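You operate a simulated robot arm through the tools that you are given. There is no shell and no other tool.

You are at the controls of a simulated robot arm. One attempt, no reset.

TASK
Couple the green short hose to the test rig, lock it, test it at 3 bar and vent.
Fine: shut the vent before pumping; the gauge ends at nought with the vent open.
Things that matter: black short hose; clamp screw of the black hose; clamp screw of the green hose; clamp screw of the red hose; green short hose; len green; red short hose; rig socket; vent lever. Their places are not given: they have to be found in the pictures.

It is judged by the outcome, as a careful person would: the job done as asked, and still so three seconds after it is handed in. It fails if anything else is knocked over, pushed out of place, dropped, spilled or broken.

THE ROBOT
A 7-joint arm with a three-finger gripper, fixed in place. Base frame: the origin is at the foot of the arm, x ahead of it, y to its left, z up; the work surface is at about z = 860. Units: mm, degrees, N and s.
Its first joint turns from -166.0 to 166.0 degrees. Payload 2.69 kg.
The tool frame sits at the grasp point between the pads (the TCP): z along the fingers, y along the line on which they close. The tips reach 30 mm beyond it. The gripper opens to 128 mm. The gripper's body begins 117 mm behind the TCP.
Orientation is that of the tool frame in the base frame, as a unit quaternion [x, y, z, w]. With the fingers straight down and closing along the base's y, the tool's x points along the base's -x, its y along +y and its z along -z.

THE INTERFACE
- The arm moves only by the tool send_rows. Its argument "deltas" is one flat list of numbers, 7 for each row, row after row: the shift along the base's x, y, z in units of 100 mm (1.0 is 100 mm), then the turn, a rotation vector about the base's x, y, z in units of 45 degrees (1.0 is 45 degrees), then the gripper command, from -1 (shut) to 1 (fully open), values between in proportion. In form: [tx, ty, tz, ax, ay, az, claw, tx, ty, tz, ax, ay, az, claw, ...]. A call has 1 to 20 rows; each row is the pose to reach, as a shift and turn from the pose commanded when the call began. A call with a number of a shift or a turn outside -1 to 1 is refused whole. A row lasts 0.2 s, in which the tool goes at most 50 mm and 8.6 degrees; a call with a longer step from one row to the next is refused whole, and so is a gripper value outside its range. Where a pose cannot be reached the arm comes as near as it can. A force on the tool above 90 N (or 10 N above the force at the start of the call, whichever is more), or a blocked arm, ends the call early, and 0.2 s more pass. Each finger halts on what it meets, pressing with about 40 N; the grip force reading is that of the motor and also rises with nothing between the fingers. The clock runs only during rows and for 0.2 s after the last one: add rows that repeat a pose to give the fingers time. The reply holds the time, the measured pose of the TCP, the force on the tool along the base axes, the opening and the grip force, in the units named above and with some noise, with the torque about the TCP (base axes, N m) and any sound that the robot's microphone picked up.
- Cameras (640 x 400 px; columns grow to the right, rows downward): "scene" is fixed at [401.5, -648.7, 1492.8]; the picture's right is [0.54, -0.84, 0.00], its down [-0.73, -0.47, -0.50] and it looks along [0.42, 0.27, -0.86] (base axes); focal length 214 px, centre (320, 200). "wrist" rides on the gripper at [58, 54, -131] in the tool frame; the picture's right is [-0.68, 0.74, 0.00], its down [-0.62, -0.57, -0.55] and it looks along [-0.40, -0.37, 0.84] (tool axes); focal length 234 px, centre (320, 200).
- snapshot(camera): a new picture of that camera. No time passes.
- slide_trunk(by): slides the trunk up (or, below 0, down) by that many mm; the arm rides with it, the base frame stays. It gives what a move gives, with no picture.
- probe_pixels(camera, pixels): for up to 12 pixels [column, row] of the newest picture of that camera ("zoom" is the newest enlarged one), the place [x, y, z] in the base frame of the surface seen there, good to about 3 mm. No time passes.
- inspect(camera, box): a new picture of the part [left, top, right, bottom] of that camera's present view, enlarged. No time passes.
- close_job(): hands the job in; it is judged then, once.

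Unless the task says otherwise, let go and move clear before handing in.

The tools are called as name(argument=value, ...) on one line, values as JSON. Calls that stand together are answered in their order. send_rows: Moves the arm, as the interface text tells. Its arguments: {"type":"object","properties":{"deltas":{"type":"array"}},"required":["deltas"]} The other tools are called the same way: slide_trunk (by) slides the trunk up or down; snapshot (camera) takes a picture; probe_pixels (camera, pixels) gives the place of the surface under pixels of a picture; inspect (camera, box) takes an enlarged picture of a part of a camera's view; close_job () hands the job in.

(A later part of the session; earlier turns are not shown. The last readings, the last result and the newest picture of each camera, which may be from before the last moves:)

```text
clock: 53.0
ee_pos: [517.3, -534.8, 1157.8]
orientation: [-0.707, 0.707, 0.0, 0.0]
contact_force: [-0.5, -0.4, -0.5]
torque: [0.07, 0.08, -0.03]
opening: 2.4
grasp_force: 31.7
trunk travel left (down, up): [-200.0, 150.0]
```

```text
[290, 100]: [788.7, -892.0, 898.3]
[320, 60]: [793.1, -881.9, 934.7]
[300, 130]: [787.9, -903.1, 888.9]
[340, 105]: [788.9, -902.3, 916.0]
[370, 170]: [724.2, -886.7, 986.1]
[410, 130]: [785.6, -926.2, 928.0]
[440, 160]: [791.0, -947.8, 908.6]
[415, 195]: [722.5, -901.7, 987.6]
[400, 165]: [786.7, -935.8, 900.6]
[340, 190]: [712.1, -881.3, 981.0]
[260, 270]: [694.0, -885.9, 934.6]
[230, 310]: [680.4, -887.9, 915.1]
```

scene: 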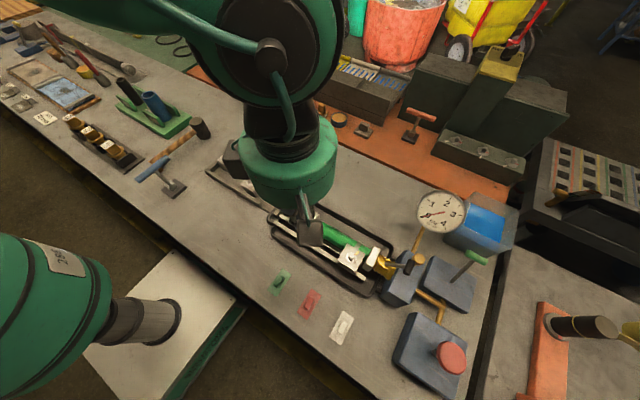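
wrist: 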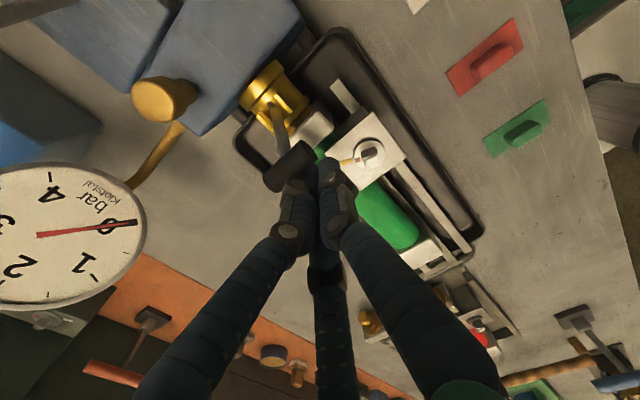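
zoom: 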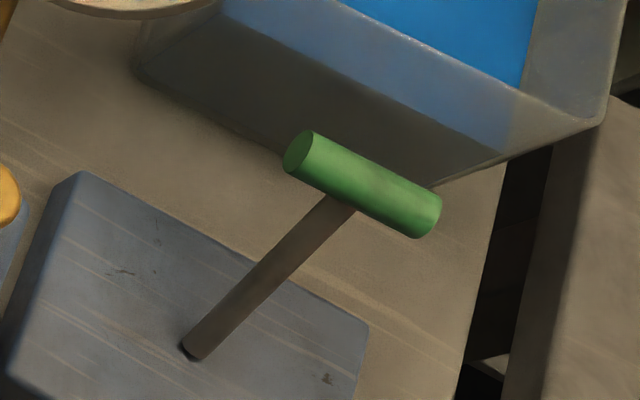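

The tank's near face is at x≈788, so there's about 28 mm for the far jaw. I turn the hand about z so the single jaw faces +x, set the opening to 64 mm, and move toward the vent at a safe height.

send_rows(deltas=[0.03, -0.06, 0, 0, 0, -0.167, 0, 0.06, -0.12, 0, 0, 0, -0.333, 0, 0.09, -0.18, 0, 0, 0, -0.5, 0, 0.12, -0.24, 0, 0, 0, -0.667, 0, 0.15, -0.3, 0, 0, 0, -0.833, 0, 0.18, -0.36, 0, 0, 0, -1.0, 0])

send_rows(deltas=[0.03, -0.06, 0, 0, 0, -0.167, 0, 0.06, -0.12, 0, 0, 0, -0.333, 0, 0.09, -0.18, 0, 0, 0, -0.5, 0, 0.12, -0.24, 0, 0, 0, -0.667, 0, 0.15, -0.3, 0, 0, 0, -0.833, 0, 0.18, -0.36, 0, 0, 0, -1.0, 0])

send_rows(deltas=[0.03, -0.06, 0, 0, 0, -0.167, 0, 0.06, -0.12, 0, 0, 0, -0.333, 0, 0.09, -0.18, 0, 0, 0, -0.5, 0, 0.12, -0.24, 0, 0, 0, -0.667, 0, 0.15, -0.3, 0, 0, 0, -0.833, 0, 0.18, -0.36, 0, 0, 0, -1.0, 0])

send_rows(deltas=[0.03, -0.06, 0, 0, 0, -0.167, 0, 0.06, -0.12, 0, 0, 0, -0.333, 0, 0.09, -0.18, 0, 0, 0, -0.5, 0, 0.12, -0.24, 0, 0, 0, -0.667, 0, 0.15, -0.3, 0, 0, 0, -0.833, 0, 0.18, -0.36, 0, 0, 0, -1.0, 0])

send_rows(deltas=[0, 0, 0, 0, 0, -0.1, 0, 0, 0, 0, 0, 0, -0.169, 0])

```text
clock: 54.4
ee_pos: [534.5, -573.0, 1155.9]
orientation: [-0.381, 0.924, 0.0, 0.0]
contact_force: [0.1, -1.1, 0.0]
torque: [0.0, 0.0, 0.0]
opening: 64.0
grasp_force: 0.1
trunk travel left (down, up): [-200.0, 150.0]
```

```text
clock: 55.8
ee_pos: [554.1, -608.6, 1156.1]
orientation: [0.001, 1.0, 0.0, -0.001]
contact_force: [0.6, 0.2, 0.3]
torque: [-0.02, -0.01, 0.03]
opening: 64.1
grasp_force: 0.0
trunk travel left (down, up): [-200.0, 150.0]
```

```text
clock: 57.2
ee_pos: [571.9, -644.3, 1154.9]
orientation: [0.384, 0.923, 0.0, 0.0]
contact_force: [0.1, -0.4, 0.0]
torque: [0.01, 0.01, -0.01]
opening: 64.0
grasp_force: 0.0
trunk travel left (down, up): [-200.0, 150.0]
```

```text
clock: 58.6
ee_pos: [589.2, -681.1, 1155.1]
orientation: [0.708, 0.706, 0.0, 0.0]
contact_force: [0.1, 0.5, -0.6]
torque: [0.01, 0.02, 0.0]
opening: 63.8
grasp_force: 0.1
trunk travel left (down, up): [-200.0, 150.0]
```

```text
clock: 59.2
ee_pos: [588.9, -680.8, 1154.7]
orientation: [0.753, 0.658, 0.0, 0.0]
contact_force: [-0.2, 0.7, 0.6]
torque: [-0.01, 0.0, -0.04]
opening: 63.9
grasp_force: 0.2
trunk travel left (down, up): [-200.0, 150.0]
```

Now I tilt the hand 40° outward toward the vent, moving on toward the staging point.

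send_rows(deltas=[0.04, -0.1, 0, -0.105, -0.105, 0, 0, 0.08, -0.2, 0, -0.21, -0.21, 0, 0, 0.12, -0.3, 0, -0.315, -0.315, 0, 0, 0.16, -0.4, 0, -0.42, -0.42, 0, 0, 0.2, -0.5, 0, -0.525, -0.525, 0, 0, 0.25, -0.6, 0, -0.6285, -0.6285, 0, 0])

send_rows(deltas=[0.05, -0.18, -0.16, 0, 0, 0, 0, 0.11, -0.36, -0.32, 0, 0, 0, 0, 0.16, -0.54, -0.48, 0, 0, 0, 0, 0.217, -0.728, -0.638, 0, 0, 0, 0, 0.217, -0.728, -0.638, 0, 0, 0, 0])

snapshot(camera="wrist")

snapshot(camera="scene")

```text
clock: 60.6
ee_pos: [614.4, -740.2, 1155.1]
orientation: [0.707, 0.618, 0.022, 0.342]
contact_force: [-0.8, -0.3, -0.1]
torque: [0.04, 0.04, 0.01]
opening: 64.1
grasp_force: 0.2
trunk travel left (down, up): [-200.0, 150.0]
```

```text
clock: 61.8
ee_pos: [636.9, -812.7, 1090.8]
orientation: [0.707, 0.619, 0.023, 0.341]
contact_force: [0.0, 0.0, 0.6]
torque: [0.0, -0.06, 0.02]
opening: 63.9
grasp_force: 0.0
trunk travel left (down, up): [-200.0, 150.0]
```

```text
taken
```

wrist: 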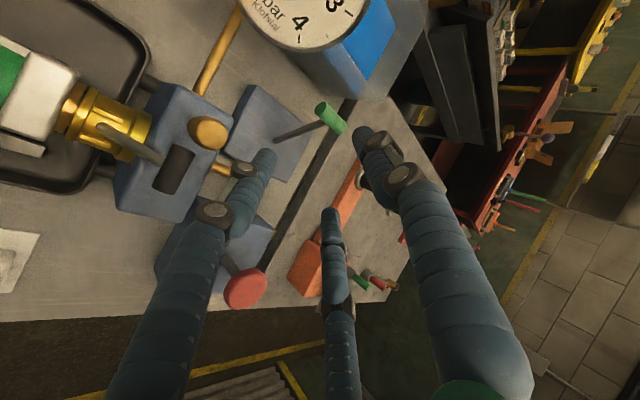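

```text
taken
```

scene: 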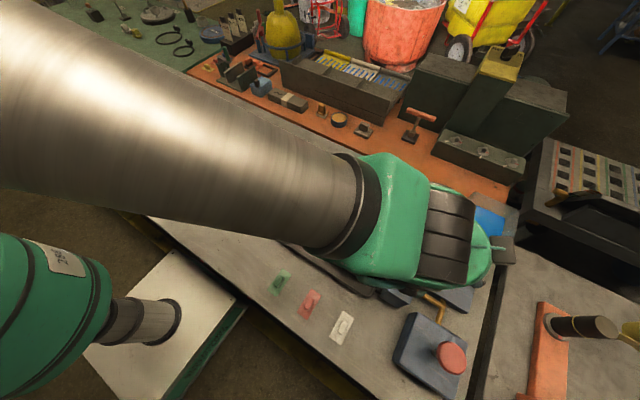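

The tilted pose is reached; the wrist sees the green vent handle at (330,117) between the right and left jaws. I probe it for the final approach.

inspect(camera="wrist", box=[220, 60, 420, 200])

probe_pixels(camera="wrist", pixels=[[330, 117], [322, 107], [340, 130], [335, 112], [305, 128], [285, 134], [275, 139], [362, 135], [355, 130], [265, 160], [332, 215], [208, 130]])

```text
2.86 times, centred on (320, 130) of wrist
```

zoom: 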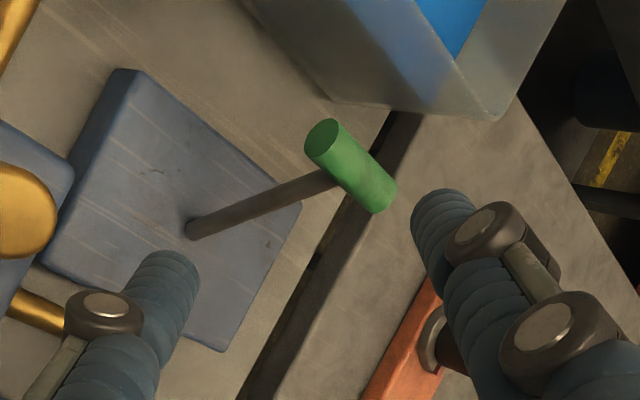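

```text
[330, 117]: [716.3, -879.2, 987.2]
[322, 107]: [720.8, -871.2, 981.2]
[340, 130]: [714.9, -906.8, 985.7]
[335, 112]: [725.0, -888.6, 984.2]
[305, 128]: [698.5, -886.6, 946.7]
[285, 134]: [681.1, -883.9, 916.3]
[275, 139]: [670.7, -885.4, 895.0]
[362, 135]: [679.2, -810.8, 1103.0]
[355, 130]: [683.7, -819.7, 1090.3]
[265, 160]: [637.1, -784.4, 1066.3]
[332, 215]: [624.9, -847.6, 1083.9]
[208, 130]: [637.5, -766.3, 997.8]
```

The handle axis is near (719,-888,977). I move to a point 100 mm back on the approach line, then go in along the tool axis so the handle lies between the jaws.

send_rows(deltas=[0.14, -0.134, -0.2, 0, 0, 0, 0, 0.279, -0.268, -0.405, 0, 0, 0, 0, 0.279, -0.268, -0.405, 0, 0, 0, 0])

send_rows(deltas=[0.09, -0.09, -0.153, 0, 0, 0, 0, 0.182, -0.182, -0.306, 0, 0, 0, 0, 0.273, -0.273, -0.46, 0, 0, 0, 0, 0.273, -0.273, -0.46, 0, 0, 0, 0])

snapshot(camera="wrist")

inspect(camera="wrist", box=[220, 60, 420, 260])

```text
clock: 62.6
ee_pos: [666.5, -841.9, 1053.1]
orientation: [0.707, 0.619, 0.022, 0.341]
contact_force: [0.5, -0.1, 0.3]
torque: [0.0, 0.01, 0.0]
opening: 64.1
grasp_force: 0.0
trunk travel left (down, up): [-200.0, 150.0]
```

```text
clock: 63.6
ee_pos: [694.0, -868.6, 1004.9]
orientation: [0.707, 0.619, 0.023, 0.341]
contact_force: [0.4, 0.8, 0.3]
torque: [-0.01, 0.03, 0.0]
opening: 64.0
grasp_force: 0.1
trunk travel left (down, up): [-200.0, 150.0]
```

```text
taken
```

wrist: 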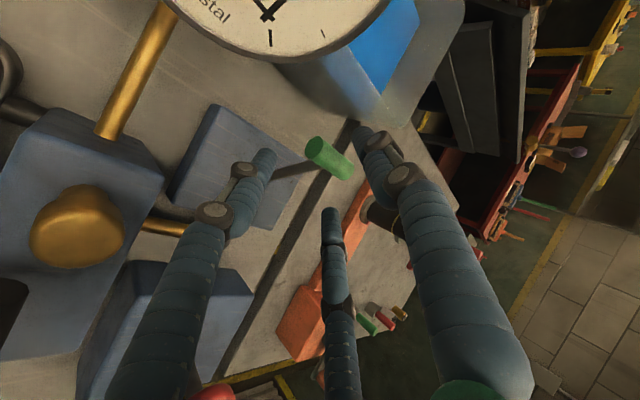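

```text
2.00 times, centred on (320, 160) of wrist
```

zoom: 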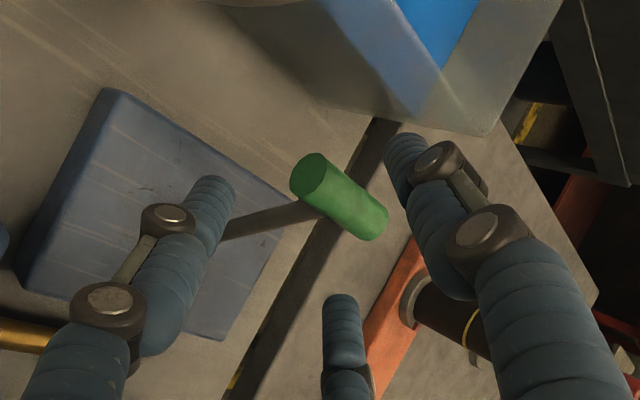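

The handle sits between the far jaw (right) and the near pair. I go in the last 37 mm.

send_rows(deltas=[0.05, -0.06, -0.1, 0, 0, 0, 0, 0.1, -0.12, -0.2, 0, 0, 0, 0, 0.14, -0.17, -0.29, 0, 0, 0, 0])

inspect(camera="wrist", box=[220, 60, 420, 260])

inspect(camera="scene", box=[380, 180, 540, 320])

```text
clock: 64.4
ee_pos: [705.6, -884.7, 976.0]
orientation: [0.707, 0.619, 0.022, 0.341]
contact_force: [1.0, -0.4, -0.5]
torque: [0.0, 0.02, 0.01]
opening: 63.9
grasp_force: 0.0
trunk travel left (down, up): [-200.0, 150.0]
```

```text
2.00 times, centred on (320, 160) of wrist
```

zoom: 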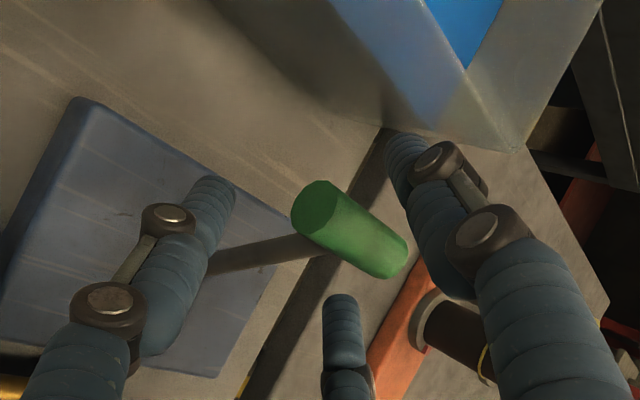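

```text
2.86 times, centred on (460, 250) of scene
```

zoom: 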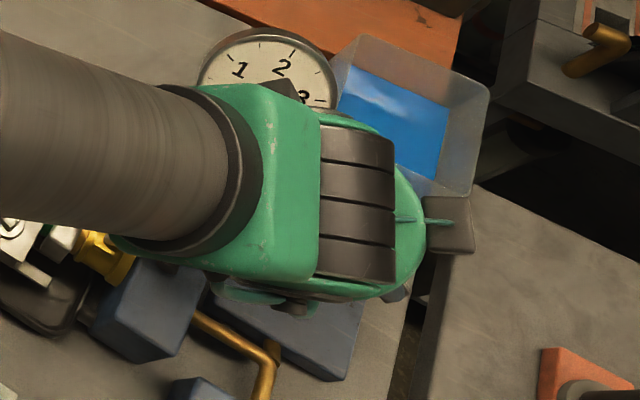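

The handle is well between the jaws. I now draw it toward −x along its arc, in small steps.

send_rows(deltas=[-0.09, 0, -0.045, 0, 0, 0, 0, -0.17, 0, -0.01, 0, 0, 0, 0, -0.25, 0, 0.03, 0, 0, 0, 0, -0.335, 0, 0.055, 0, 0, 0, 0])

inspect(camera="wrist", box=[220, 60, 420, 260])

```text
clock: 65.4
ee_pos: [671.5, -884.5, 981.0]
orientation: [0.707, 0.62, 0.023, 0.341]
contact_force: [-0.1, -0.5, 0.8]
torque: [0.0, 0.03, -0.02]
opening: 64.6
grasp_force: 0.2
trunk travel left (down, up): [-200.0, 150.0]
```

```text
2.00 times, centred on (320, 160) of wrist
```

zoom: 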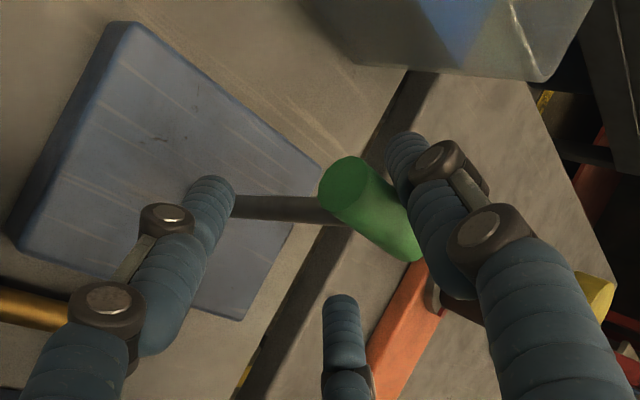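

The far jaw is now touching the handle and the lever is moving with hardly any force. I continue along the arc over the top.

send_rows(deltas=[-0.085, 0, 0.015, 0, 0, 0, 0, -0.17, 0, 0.02, 0, 0, 0, 0, -0.255, 0, 0.02, 0, 0, 0, 0])

inspect(camera="wrist", box=[220, 60, 420, 260])

```text
clock: 66.2
ee_pos: [647.2, -884.7, 983.8]
orientation: [0.707, 0.619, 0.024, 0.341]
contact_force: [-0.1, -0.6, 0.6]
torque: [-0.02, 0.0, 0.01]
opening: 64.2
grasp_force: 0.1
trunk travel left (down, up): [-200.0, 150.0]
```

```text
2.00 times, centred on (320, 160) of wrist
```

zoom: 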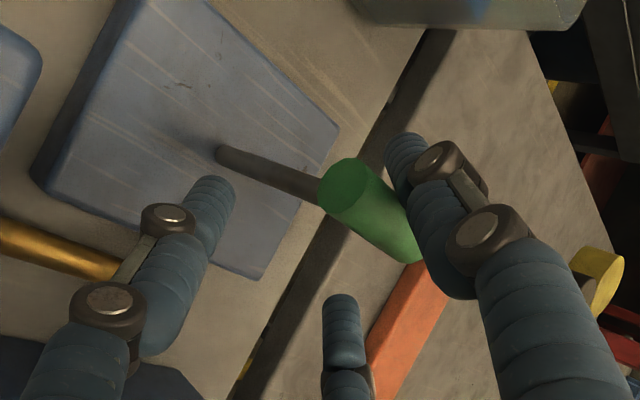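

The lever is about upright. I keep drawing it over toward −x.

send_rows(deltas=[-0.09, 0, -0.005, 0, 0, 0, 0, -0.175, 0, -0.02, 0, 0, 0, 0, -0.26, 0, -0.04, 0, 0, 0, 0])

inspect(camera="wrist", box=[220, 60, 420, 260])

```text
clock: 67.0
ee_pos: [619.8, -884.4, 980.1]
orientation: [0.706, 0.62, 0.023, 0.342]
contact_force: [0.2, -0.6, 0.8]
torque: [-0.04, 0.01, 0.01]
opening: 64.0
grasp_force: 0.1
trunk travel left (down, up): [-200.0, 150.0]
```

```text
2.00 times, centred on (320, 160) of wrist
```

zoom: 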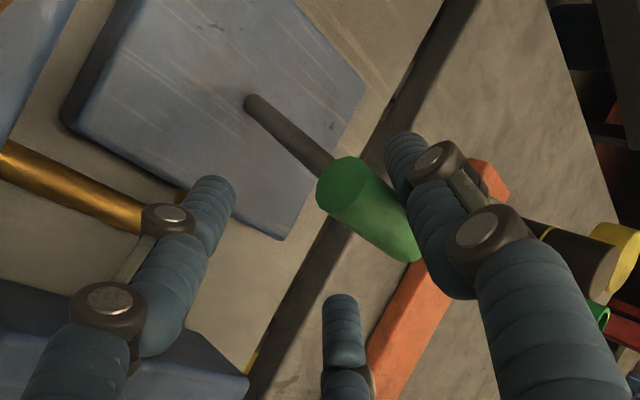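

The lever is now leaning −x and still moving freely. I carry on in smaller steps until it meets its stop.

send_rows(deltas=[-0.07, 0, -0.02, 0, 0, 0, 0, -0.14, 0, -0.045, 0, 0, 0, 0, -0.2, 0, -0.07, 0, 0, 0, 0])

inspect(camera="wrist", box=[220, 60, 420, 260])

```text
clock: 67.8
ee_pos: [600.5, -884.9, 972.5]
orientation: [0.706, 0.62, 0.023, 0.342]
contact_force: [-0.2, 0.6, 0.5]
torque: [0.01, 0.01, 0.01]
opening: 64.0
grasp_force: 0.0
trunk travel left (down, up): [-200.0, 150.0]
```

```text
2.00 times, centred on (320, 160) of wrist
```

zoom: 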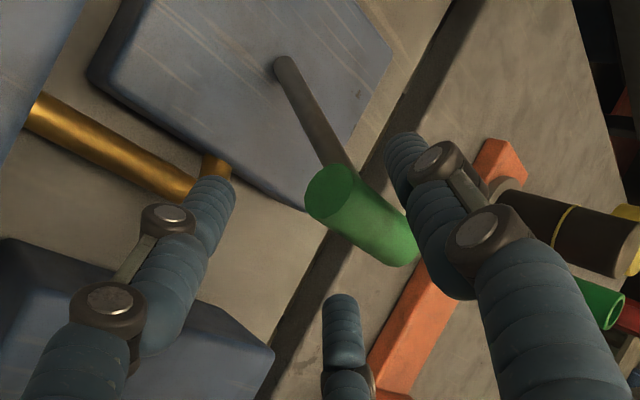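

The handle seems to have gone slightly ahead of the jaw; I probe its place and nudge a bit more to find the stop.

snapshot(camera="wrist")

probe_pixels(camera="wrist", pixels=[[345, 168], [335, 155], [322, 152], [355, 183], [315, 120], [305, 100], [350, 150]])

send_rows(deltas=[-0.04, 0, -0.02, 0, 0, 0, 0, -0.07, 0, -0.035, 0, 0, 0, 0])

inspect(camera="wrist", box=[220, 60, 420, 260])

```text
taken
```

wrist: 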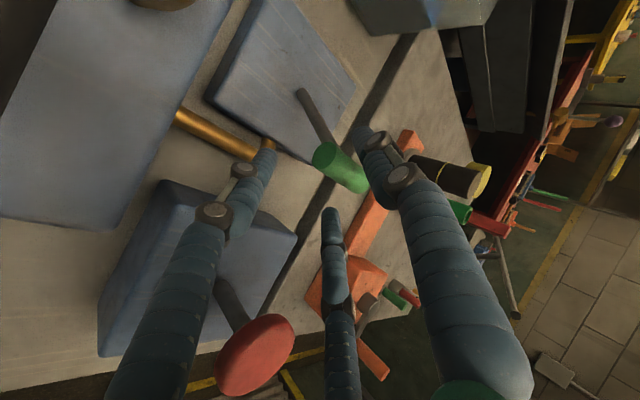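

```text
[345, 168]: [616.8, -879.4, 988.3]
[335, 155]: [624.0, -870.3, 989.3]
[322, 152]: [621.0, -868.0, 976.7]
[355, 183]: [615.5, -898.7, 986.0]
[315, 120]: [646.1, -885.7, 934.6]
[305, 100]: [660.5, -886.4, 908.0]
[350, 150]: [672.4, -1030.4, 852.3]
```

```text
clock: 68.4
ee_pos: [593.9, -885.1, 970.9]
orientation: [0.707, 0.619, 0.023, 0.341]
contact_force: [5.9, -0.7, 0.6]
torque: [0.06, 0.01, 0.02]
opening: 67.9
grasp_force: 2.7
trunk travel left (down, up): [-200.0, 150.0]
```

```text
2.00 times, centred on (320, 160) of wrist
```

zoom: 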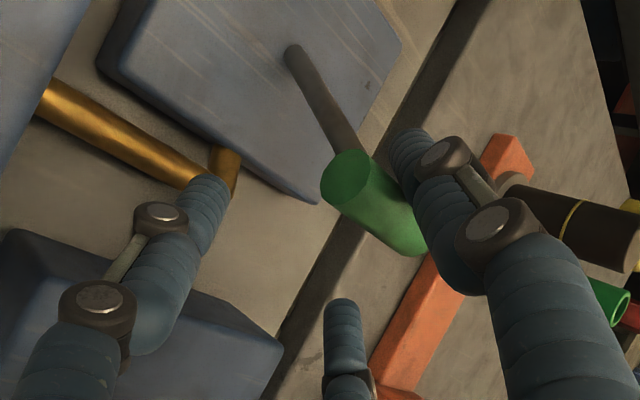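

The lever met its stop at the mirrored place (handle x≈620, 6 N), so it is fully over. I free the jaw and withdraw back along the tool axis.

send_rows(deltas=[0.04, 0, 0.02, 0, 0, 0, 0, 0.1, 0, 0.05, 0, 0, 0, 0])

send_rows(deltas=[-0.09, 0.09, 0.153, 0, 0, 0, 0, -0.182, 0.182, 0.306, 0, 0, 0, 0, -0.273, 0.273, 0.46, 0, 0, 0, 0, -0.364, 0.364, 0.613, 0, 0, 0, 0, -0.455, 0.455, 0.766, 0, 0, 0, 0])

send_rows(deltas=[-0.15, 0.15, 0.15, 0, 0, 0, 0, -0.3, 0.3, 0.3, 0, 0, 0, 0, -0.45, 0.5, 0.4, 0, 0, 0, 0, -0.6, 0.7, 0.5, 0, 0, 0, 0, -0.75, 0.9, 0.6, 0, 0, 0, 0])

snapshot(camera="scene")

inspect(camera="scene", box=[380, 180, 540, 320])

```text
clock: 69.0
ee_pos: [602.7, -885.5, 974.4]
orientation: [0.707, 0.619, 0.024, 0.341]
contact_force: [-0.2, 0.3, 0.0]
torque: [0.03, -0.02, 0.0]
opening: 64.3
grasp_force: 0.1
trunk travel left (down, up): [-200.0, 150.0]
```

```text
clock: 70.2
ee_pos: [557.9, -838.7, 1052.6]
orientation: [0.707, 0.619, 0.022, 0.341]
contact_force: [0.0, -1.1, 0.1]
torque: [-0.04, -0.01, 0.03]
opening: 64.2
grasp_force: 0.0
trunk travel left (down, up): [-200.0, 150.0]
```

```text
clock: 71.4
ee_pos: [481.5, -748.2, 1111.8]
orientation: [0.707, 0.619, 0.022, 0.341]
contact_force: [0.3, 0.3, -0.8]
torque: [0.04, -0.01, -0.01]
opening: 64.1
grasp_force: 0.0
trunk travel left (down, up): [-200.0, 150.0]
```

```text
taken
```

scene: 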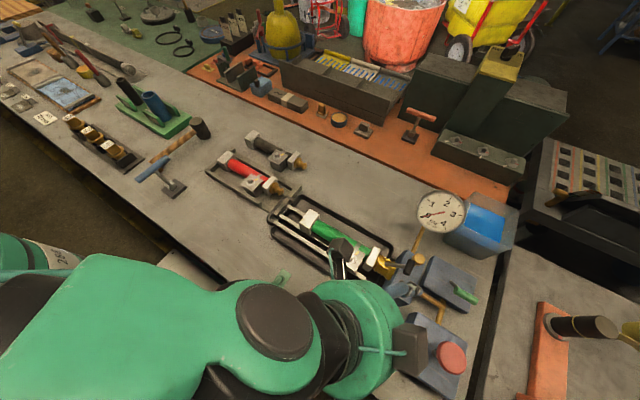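

```text
2.86 times, centred on (460, 250) of scene
```

zoom: 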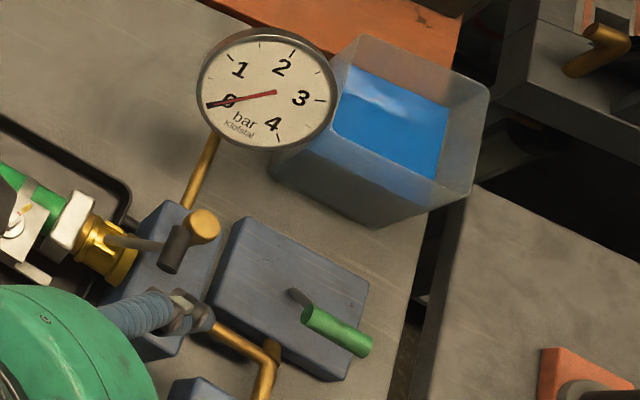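

The vent lever now leans −x and the gauge is at 0. Next is the pump: I locate the red knob precisely in the scene view (450,358).

inspect(camera="scene", box=[420, 320, 490, 390])

probe_pixels(camera="zoom", pixels=[[290, 200], [255, 150], [350, 260], [310, 150], [260, 240], [330, 200], [300, 220], [220, 180], [340, 290], [385, 240], [320, 120], [280, 280]])

```text
5.71 times, centred on (455, 355) of scene
```

zoom: 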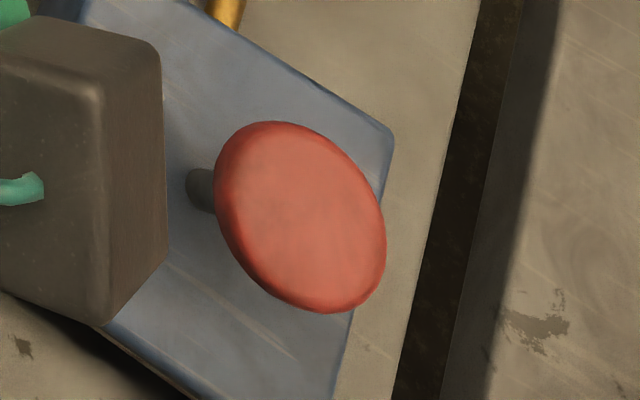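

```text
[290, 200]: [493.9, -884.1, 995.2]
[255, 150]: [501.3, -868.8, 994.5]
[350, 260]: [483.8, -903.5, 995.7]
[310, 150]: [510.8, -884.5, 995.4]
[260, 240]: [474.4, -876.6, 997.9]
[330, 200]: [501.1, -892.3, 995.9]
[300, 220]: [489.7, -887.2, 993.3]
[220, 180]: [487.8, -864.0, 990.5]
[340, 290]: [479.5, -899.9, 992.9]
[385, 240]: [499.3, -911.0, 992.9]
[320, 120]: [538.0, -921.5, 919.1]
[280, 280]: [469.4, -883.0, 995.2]
```

The knob's centre is about (490,-886), top z≈996. I reduce the tilt to 20°, close the jaws and move above it.

send_rows(deltas=[0, -0.2, 0, 0.08, 0.08, 0, -0.3, 0, -0.4, 0, 0.16, 0.16, 0, -0.7, 0, -0.6, 0, 0.24, 0.24, 0, -1, 0.013, -0.8, 0, 0.314, 0.314, 0, -1])

send_rows(deltas=[0, -0.2, -0.1, 0, 0, 0, -1, 0, -0.4, -0.25, 0, 0, 0, -1, 0, -0.498, -0.4, 0, 0, 0, -1, 0, -0.498, -0.4, 0, 0, 0, -1])

snapshot(camera="wrist")

snapshot(camera="scene")

```text
clock: 72.4
ee_pos: [484.0, -828.9, 1108.7]
orientation: [0.741, 0.648, 0.011, 0.173]
contact_force: [-0.1, 0.3, -0.4]
torque: [-0.04, -0.01, 0.01]
opening: 2.2
grasp_force: 31.3
trunk travel left (down, up): [-200.0, 150.0]
```

```text
clock: 73.4
ee_pos: [485.4, -879.4, 1072.2]
orientation: [0.741, 0.649, 0.012, 0.173]
contact_force: [-0.4, 0.0, 0.0]
torque: [0.0, 0.0, -0.01]
opening: 2.1
grasp_force: 30.9
trunk travel left (down, up): [-200.0, 150.0]
```

```text
taken
```

wrist: 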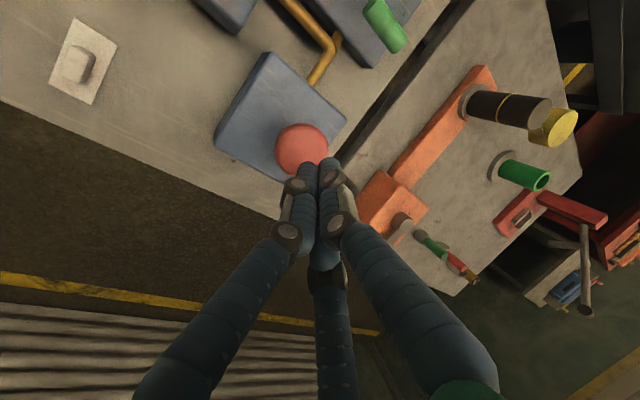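

```text
taken
```

scene: 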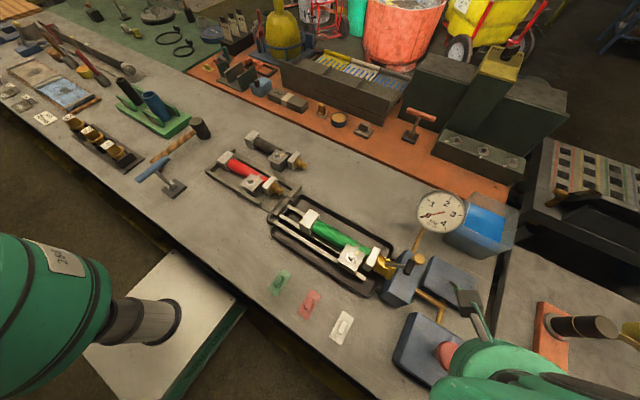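

The bundle is above the knob; the gauge is in clear view of the scene camera. I check the knob's centre from the wrist before pressing.

probe_pixels(camera="wrist", pixels=[[300, 148], [277, 148], [325, 150], [300, 126], [290, 165], [308, 165], [328, 160], [318, 175]])

inspect(camera="wrist", box=[250, 100, 370, 200])

```text
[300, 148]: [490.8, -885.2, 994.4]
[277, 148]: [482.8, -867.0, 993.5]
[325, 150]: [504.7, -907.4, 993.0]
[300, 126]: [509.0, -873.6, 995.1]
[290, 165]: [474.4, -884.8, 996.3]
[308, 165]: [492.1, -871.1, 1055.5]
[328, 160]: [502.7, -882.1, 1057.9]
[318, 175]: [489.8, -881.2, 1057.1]
```

```text
4.00 times, centred on (310, 150) of wrist
```

zoom: 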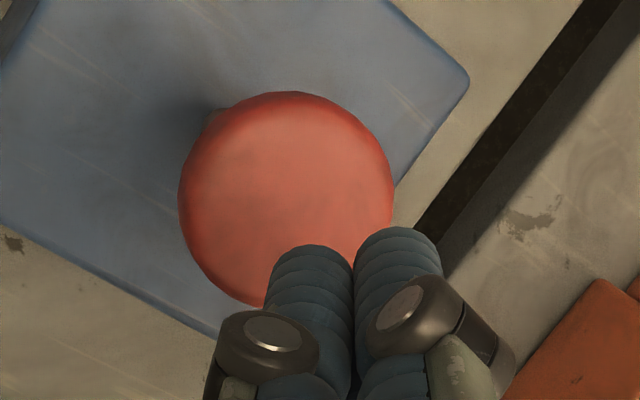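

The bundle tips are centred over the knob, about 43 mm above. I go down to near contact, then press in small steps.

send_rows(deltas=[0, 0, -0.15, 0, 0, 0, -1, 0, 0, -0.3, 0, 0, 0, -1, 0, 0, -0.38, 0, 0, 0, -1, 0, 0, -0.42, 0, 0, 0, -1, 0, 0, -0.46, 0, 0, 0, -1, 0, 0, -0.5, 0, 0, 0, -1])

inspect(camera="scene", box=[410, 180, 480, 245])

inspect(camera="wrist", box=[250, 100, 370, 200])

```text
clock: 74.8
ee_pos: [483.9, -879.3, 1021.9]
orientation: [0.741, 0.649, 0.011, 0.173]
contact_force: [0.4, 0.0, 1.8]
torque: [0.04, 0.0, 0.01]
opening: 1.8
grasp_force: 31.6
trunk travel left (down, up): [-200.0, 150.0]
```

```text
6.15 times, centred on (445, 212) of scene
```

zoom: 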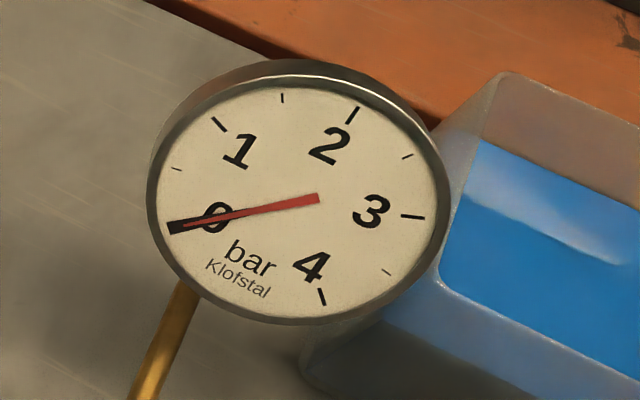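

```text
4.00 times, centred on (310, 150) of wrist
```

zoom: 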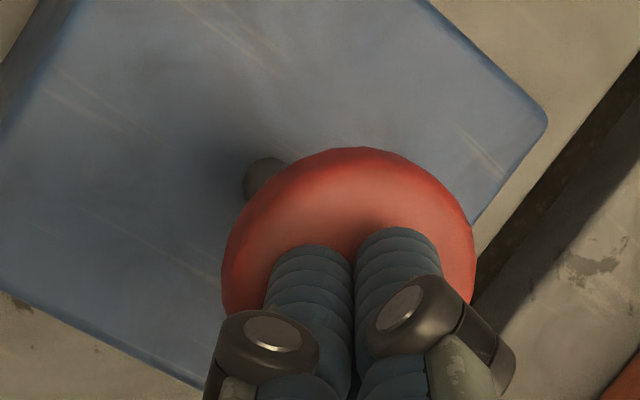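

The gauge needle points at 0 and the bundle just touches (1.8 N). I press down 15 mm in steps and watch.

send_rows(deltas=[0, 0, -0.05, 0, 0, 0, -1, 0, 0, -0.1, 0, 0, 0, -1, 0, 0, -0.15, 0, 0, 0, -1])

inspect(camera="scene", box=[410, 180, 480, 245])

inspect(camera="wrist", box=[250, 100, 370, 200])

```text
clock: 75.6
ee_pos: [483.9, -878.2, 1006.8]
orientation: [0.741, 0.649, 0.012, 0.173]
contact_force: [2.0, -0.9, 3.3]
torque: [0.03, -0.02, 0.01]
opening: 2.3
grasp_force: 31.3
trunk travel left (down, up): [-200.0, 150.0]
```

```text
6.15 times, centred on (445, 212) of scene
```

zoom: 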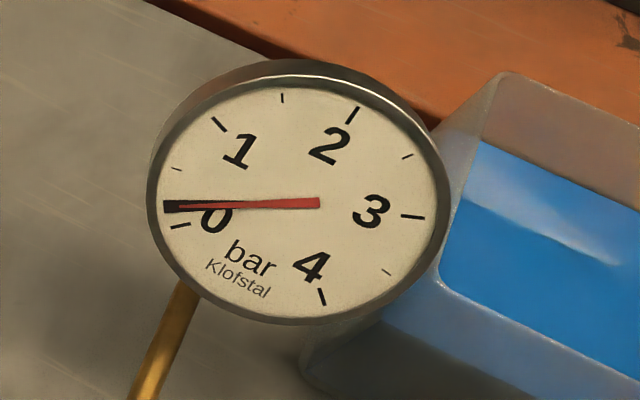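

```text
4.00 times, centred on (310, 150) of wrist
```

zoom: 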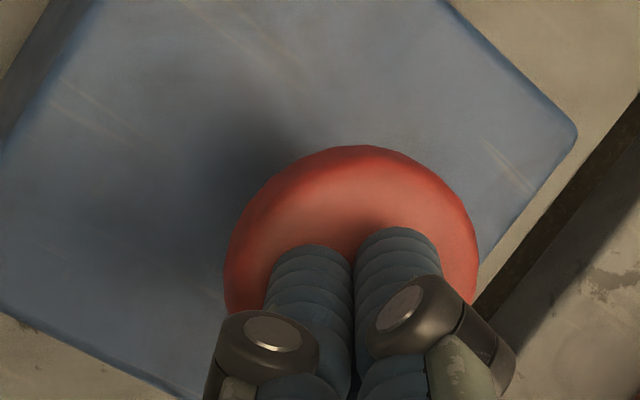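

The gauge moved to about 0.2 bar, so the vent is shut. I keep pressing down the stroke.

send_rows(deltas=[0, 0, -0.05, 0, 0, 0, -1, 0, 0, -0.1, 0, 0, 0, -1, 0, 0, -0.15, 0, 0, 0, -1])

inspect(camera="scene", box=[410, 180, 480, 245])

inspect(camera="wrist", box=[250, 100, 370, 200])

```text
clock: 76.4
ee_pos: [484.2, -878.8, 992.2]
orientation: [0.74, 0.649, 0.012, 0.173]
contact_force: [-0.3, -1.8, 5.6]
torque: [0.02, -0.01, -0.01]
opening: 2.0
grasp_force: 32.0
trunk travel left (down, up): [-200.0, 150.0]
```

```text
6.15 times, centred on (445, 212) of scene
```

zoom: 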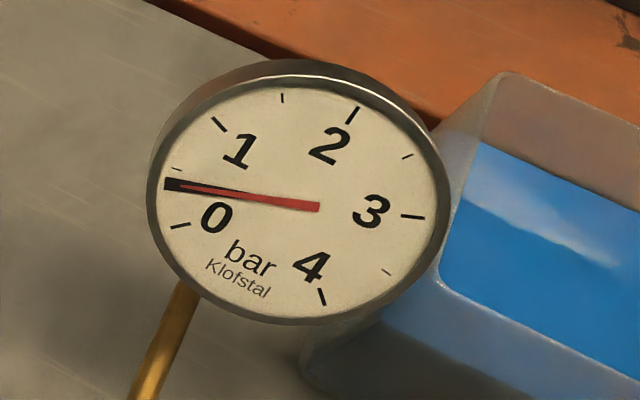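

```text
4.00 times, centred on (310, 150) of wrist
```

zoom: 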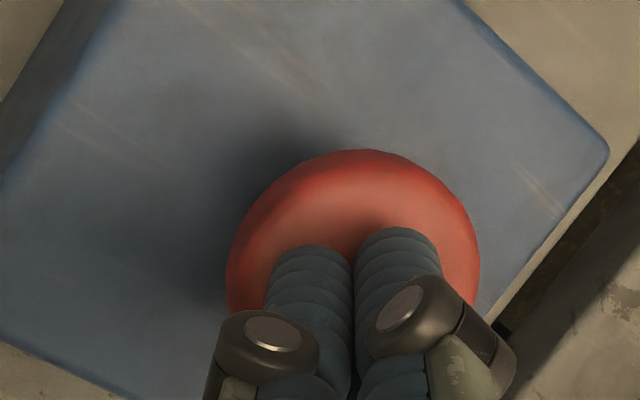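

It reads about 0.4 bar. I continue the stroke to its bottom.

send_rows(deltas=[0, 0, -0.05, 0, 0, 0, -1, 0, 0, -0.1, 0, 0, 0, -1])

send_rows(deltas=[0, 0, -0.04, 0, 0, 0, -1, 0, 0, -0.08, 0, 0, 0, -1])

inspect(camera="scene", box=[410, 180, 480, 245])

inspect(camera="wrist", box=[250, 100, 370, 200])

```text
clock: 77.0
ee_pos: [484.6, -879.2, 982.5]
orientation: [0.741, 0.649, 0.011, 0.173]
contact_force: [0.7, 1.6, 6.2]
torque: [0.07, -0.01, 0.01]
opening: 1.9
grasp_force: 31.2
trunk travel left (down, up): [-200.0, 150.0]
```

```text
clock: 77.6
ee_pos: [483.8, -878.4, 980.5]
orientation: [0.74, 0.649, 0.011, 0.177]
contact_force: [-5.3, 12.0, 38.5]
torque: [0.57, 0.18, 0.05]
opening: 2.0
grasp_force: 31.7
trunk travel left (down, up): [-200.0, 150.0]
```

```text
6.15 times, centred on (445, 212) of scene
```

zoom: 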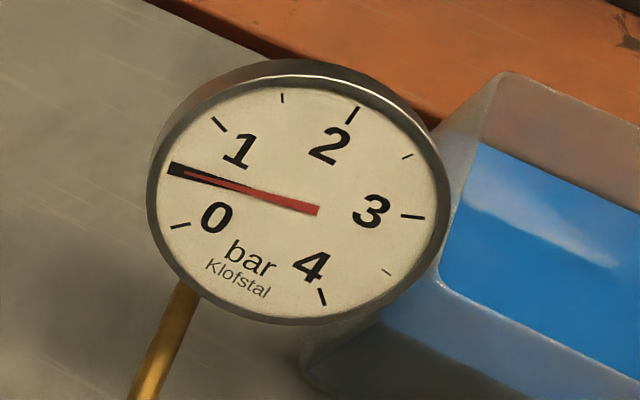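

```text
4.00 times, centred on (310, 150) of wrist
```

zoom: 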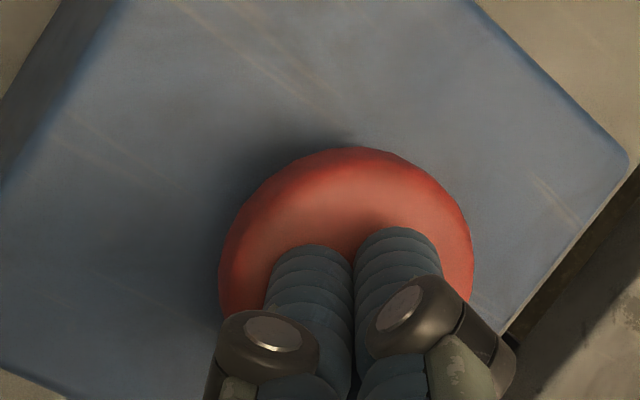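

The stroke bottoms at TCP z≈981 with about 0.5 bar on the gauge. I raise to let the knob return and check that the pressure holds.

send_rows(deltas=[0, 0, 0.08, 0, 0, 0, -1, 0, 0, 0.2, 0, 0, 0, -1, 0, 0, 0.35, 0, 0, 0, -1, 0, 0, 0.5, 0, 0, 0, -1, 0, 0, 0.56, 0, 0, 0, -1, 0, 0, 0.56, 0, 0, 0, -1])

inspect(camera="scene", box=[410, 180, 480, 245])

snapshot(camera="wrist")

snapshot(camera="scene")

```text
clock: 79.0
ee_pos: [483.4, -878.2, 1028.7]
orientation: [0.741, 0.649, 0.011, 0.173]
contact_force: [-0.2, 0.4, -0.7]
torque: [-0.01, -0.01, -0.02]
opening: 2.2
grasp_force: 31.6
trunk travel left (down, up): [-200.0, 150.0]
```

```text
6.15 times, centred on (445, 212) of scene
```

zoom: 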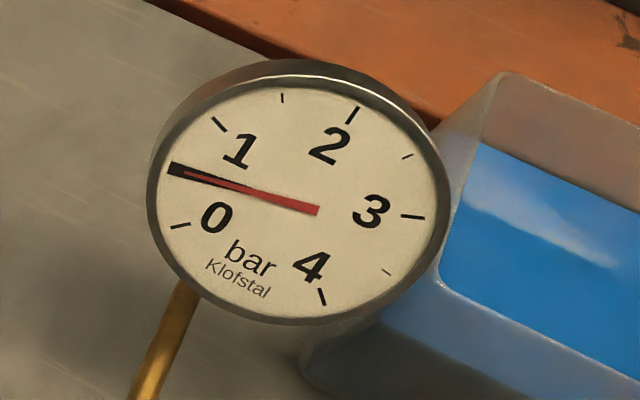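

```text
taken
```

wrist: 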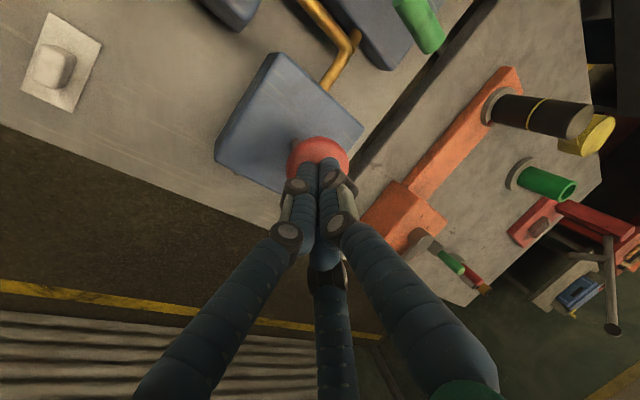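

```text
taken
```

scene: 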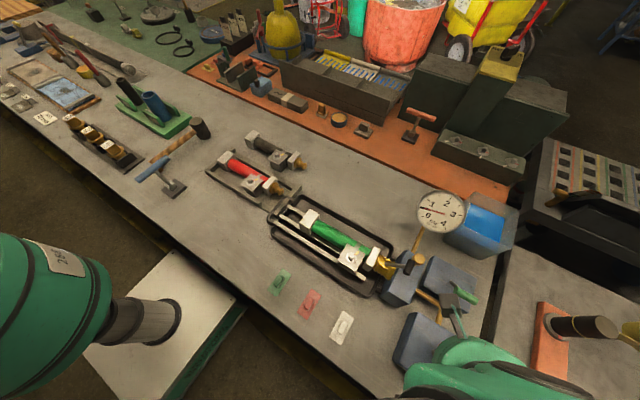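

The pressure holds at about 0.5 bar after release, so there's no leak so far. I do a second full stroke.

send_rows(deltas=[0, 0, -0.1, 0, 0, 0, -1, 0, 0, -0.2, 0, 0, 0, -1, 0, 0, -0.3, 0, 0, 0, -1, 0, 0, -0.4, 0, 0, 0, -1, 0, 0, -0.48, 0, 0, 0, -1, 0, 0, -0.52, 0, 0, 0, -1, 0, 0, -0.4, 0, 0, 0, -1, 0, 0, -0.25, 0, 0, 0, -1, 0, 0, -0.1, 0, 0, 0, -1, 0, 0, 0, 0, 0, 0, -1, 0, 0, 0, 0, 0, 0, -1])

inspect(camera="scene", box=[410, 180, 480, 245])

```text
clock: 81.4
ee_pos: [483.9, -878.2, 1027.6]
orientation: [0.741, 0.649, 0.011, 0.174]
contact_force: [-0.3, 0.3, 0.0]
torque: [-0.01, 0.01, 0.02]
opening: 2.1
grasp_force: 31.6
trunk travel left (down, up): [-200.0, 150.0]
```

```text
6.15 times, centred on (445, 212) of scene
```

zoom: 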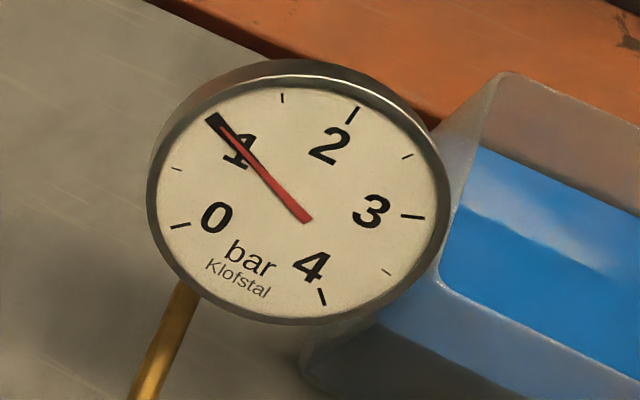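

The gauge now reads about 1 bar, i.e. about 0.5 per stroke. Third stroke.

send_rows(deltas=[0, 0, -0.1, 0, 0, 0, -1, 0, 0, -0.2, 0, 0, 0, -1, 0, 0, -0.3, 0, 0, 0, -1, 0, 0, -0.4, 0, 0, 0, -1, 0, 0, -0.48, 0, 0, 0, -1, 0, 0, -0.52, 0, 0, 0, -1, 0, 0, -0.4, 0, 0, 0, -1, 0, 0, -0.25, 0, 0, 0, -1, 0, 0, -0.1, 0, 0, 0, -1, 0, 0, 0, 0, 0, 0, -1, 0, 0, 0, 0, 0, 0, -1])

inspect(camera="scene", box=[410, 180, 480, 245])

inspect(camera="scene", box=[290, 190, 430, 290])

```text
clock: 83.8
ee_pos: [483.7, -878.8, 1027.5]
orientation: [0.741, 0.649, 0.011, 0.173]
contact_force: [0.6, -1.0, 1.0]
torque: [0.01, 0.01, -0.02]
opening: 2.1
grasp_force: 31.4
trunk travel left (down, up): [-200.0, 150.0]
```

```text
6.15 times, centred on (445, 212) of scene
```

zoom: 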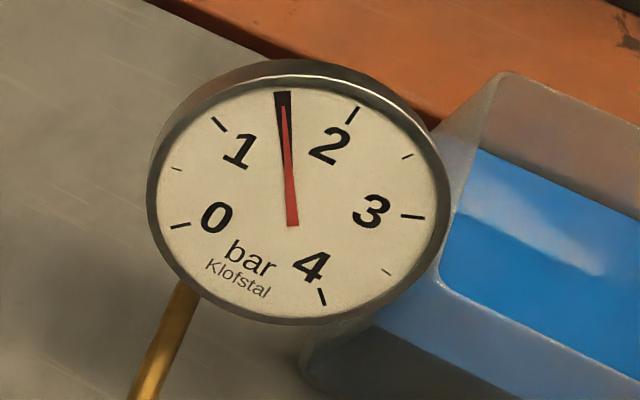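

```text
4.00 times, centred on (360, 240) of scene
```

zoom: 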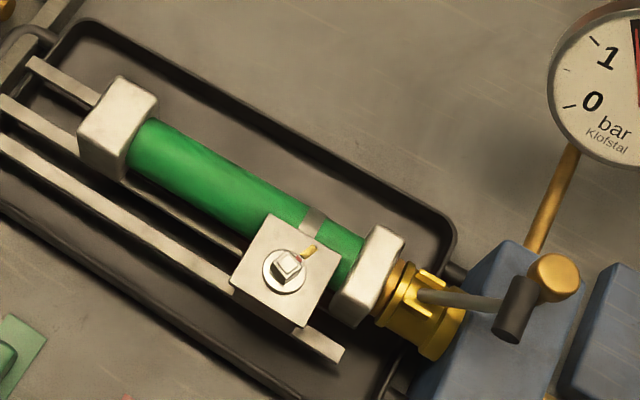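

It reads 1.5 bar, with the hose in place and dry. Fourth stroke.

send_rows(deltas=[0, 0, -0.1, 0, 0, 0, -1, 0, 0, -0.2, 0, 0, 0, -1, 0, 0, -0.3, 0, 0, 0, -1, 0, 0, -0.4, 0, 0, 0, -1, 0, 0, -0.48, 0, 0, 0, -1, 0, 0, -0.52, 0, 0, 0, -1, 0, 0, -0.4, 0, 0, 0, -1, 0, 0, -0.25, 0, 0, 0, -1, 0, 0, -0.1, 0, 0, 0, -1, 0, 0, 0, 0, 0, 0, -1, 0, 0, 0, 0, 0, 0, -1])

inspect(camera="scene", box=[410, 180, 480, 245])

```text
clock: 86.2
ee_pos: [483.5, -877.8, 1029.9]
orientation: [0.741, 0.649, 0.012, 0.173]
contact_force: [-1.0, 0.8, -0.3]
torque: [0.02, -0.02, 0.03]
opening: 2.1
grasp_force: 31.7
trunk travel left (down, up): [-200.0, 150.0]
```

```text
6.15 times, centred on (445, 212) of scene
```

zoom: 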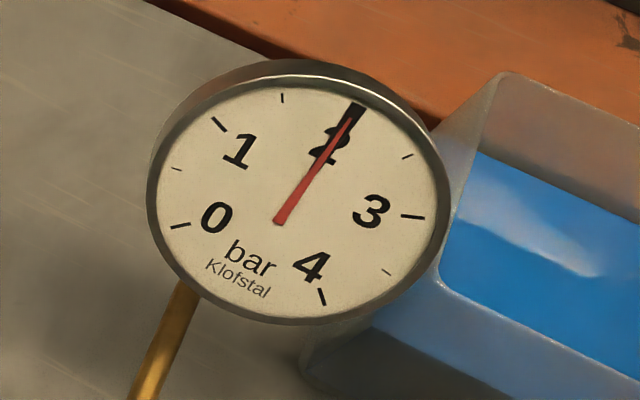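

It reads 2 bar. Fifth stroke.

send_rows(deltas=[0, 0, -0.1, 0, 0, 0, -1, 0, 0, -0.2, 0, 0, 0, -1, 0, 0, -0.3, 0, 0, 0, -1, 0, 0, -0.4, 0, 0, 0, -1, 0, 0, -0.48, 0, 0, 0, -1, 0, 0, -0.52, 0, 0, 0, -1, 0, 0, -0.4, 0, 0, 0, -1, 0, 0, -0.25, 0, 0, 0, -1, 0, 0, -0.1, 0, 0, 0, -1, 0, 0, 0, 0, 0, 0, -1, 0, 0, 0, 0, 0, 0, -1])

inspect(camera="scene", box=[410, 180, 480, 245])

inspect(camera="scene", box=[290, 190, 430, 290])

```text
clock: 88.6
ee_pos: [485.3, -879.4, 1029.9]
orientation: [0.741, 0.649, 0.012, 0.173]
contact_force: [0.4, -0.6, -1.3]
torque: [0.01, -0.05, -0.01]
opening: 2.0
grasp_force: 31.6
trunk travel left (down, up): [-200.0, 150.0]
```

```text
6.15 times, centred on (445, 212) of scene
```

zoom: 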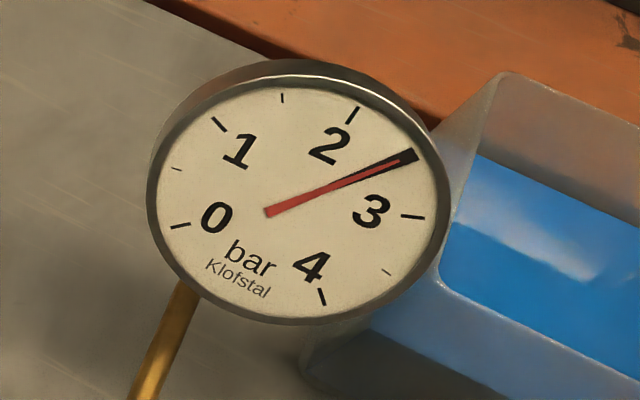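

```text
4.00 times, centred on (360, 240) of scene
```

zoom: 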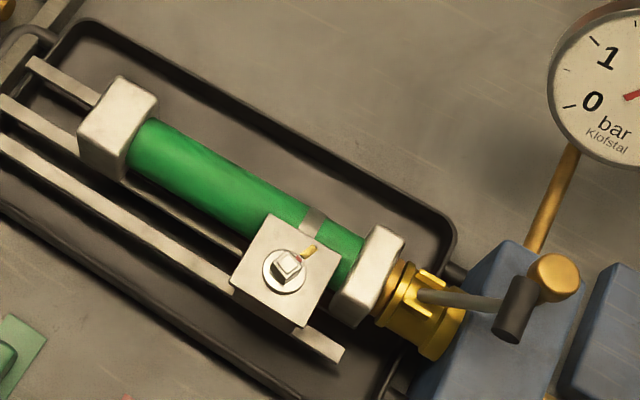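

It reads 2.5 bar. For the last one I press partway and approach 3 bar carefully.

send_rows(deltas=[0, 0, -0.1, 0, 0, 0, -1, 0, 0, -0.2, 0, 0, 0, -1, 0, 0, -0.3, 0, 0, 0, -1, 0, 0, -0.4, 0, 0, 0, -1, 0, 0, -0.43, 0, 0, 0, -1])

inspect(camera="scene", box=[410, 180, 480, 245])

```text
clock: 89.8
ee_pos: [484.9, -879.3, 987.0]
orientation: [0.741, 0.648, 0.012, 0.173]
contact_force: [-0.7, -3.3, 5.5]
torque: [-0.03, 0.02, 0.0]
opening: 2.4
grasp_force: 31.8
trunk travel left (down, up): [-200.0, 150.0]
```

```text
6.15 times, centred on (445, 212) of scene
```

zoom: 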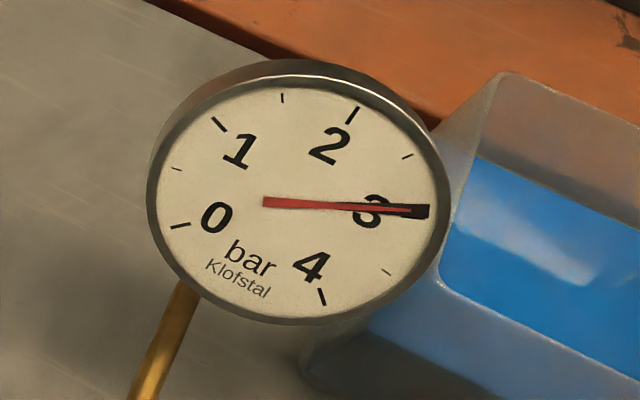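

The needle is just short of 3 (about 2.95). I press 3 mm more.

send_rows(deltas=[0, 0, -0.02, 0, 0, 0, -1, 0, 0, -0.035, 0, 0, 0, -1])

inspect(camera="scene", box=[410, 180, 480, 245])

```text
clock: 90.4
ee_pos: [484.2, -877.7, 983.1]
orientation: [0.741, 0.649, 0.011, 0.173]
contact_force: [2.3, -0.2, 5.9]
torque: [0.03, -0.07, -0.03]
opening: 2.0
grasp_force: 32.2
trunk travel left (down, up): [-200.0, 150.0]
```

```text
6.15 times, centred on (445, 212) of scene
```

zoom: 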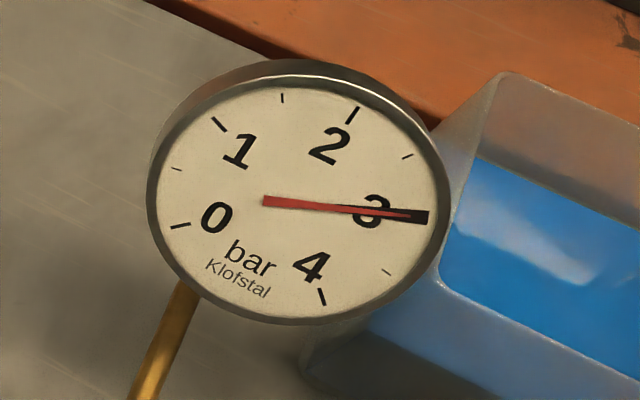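

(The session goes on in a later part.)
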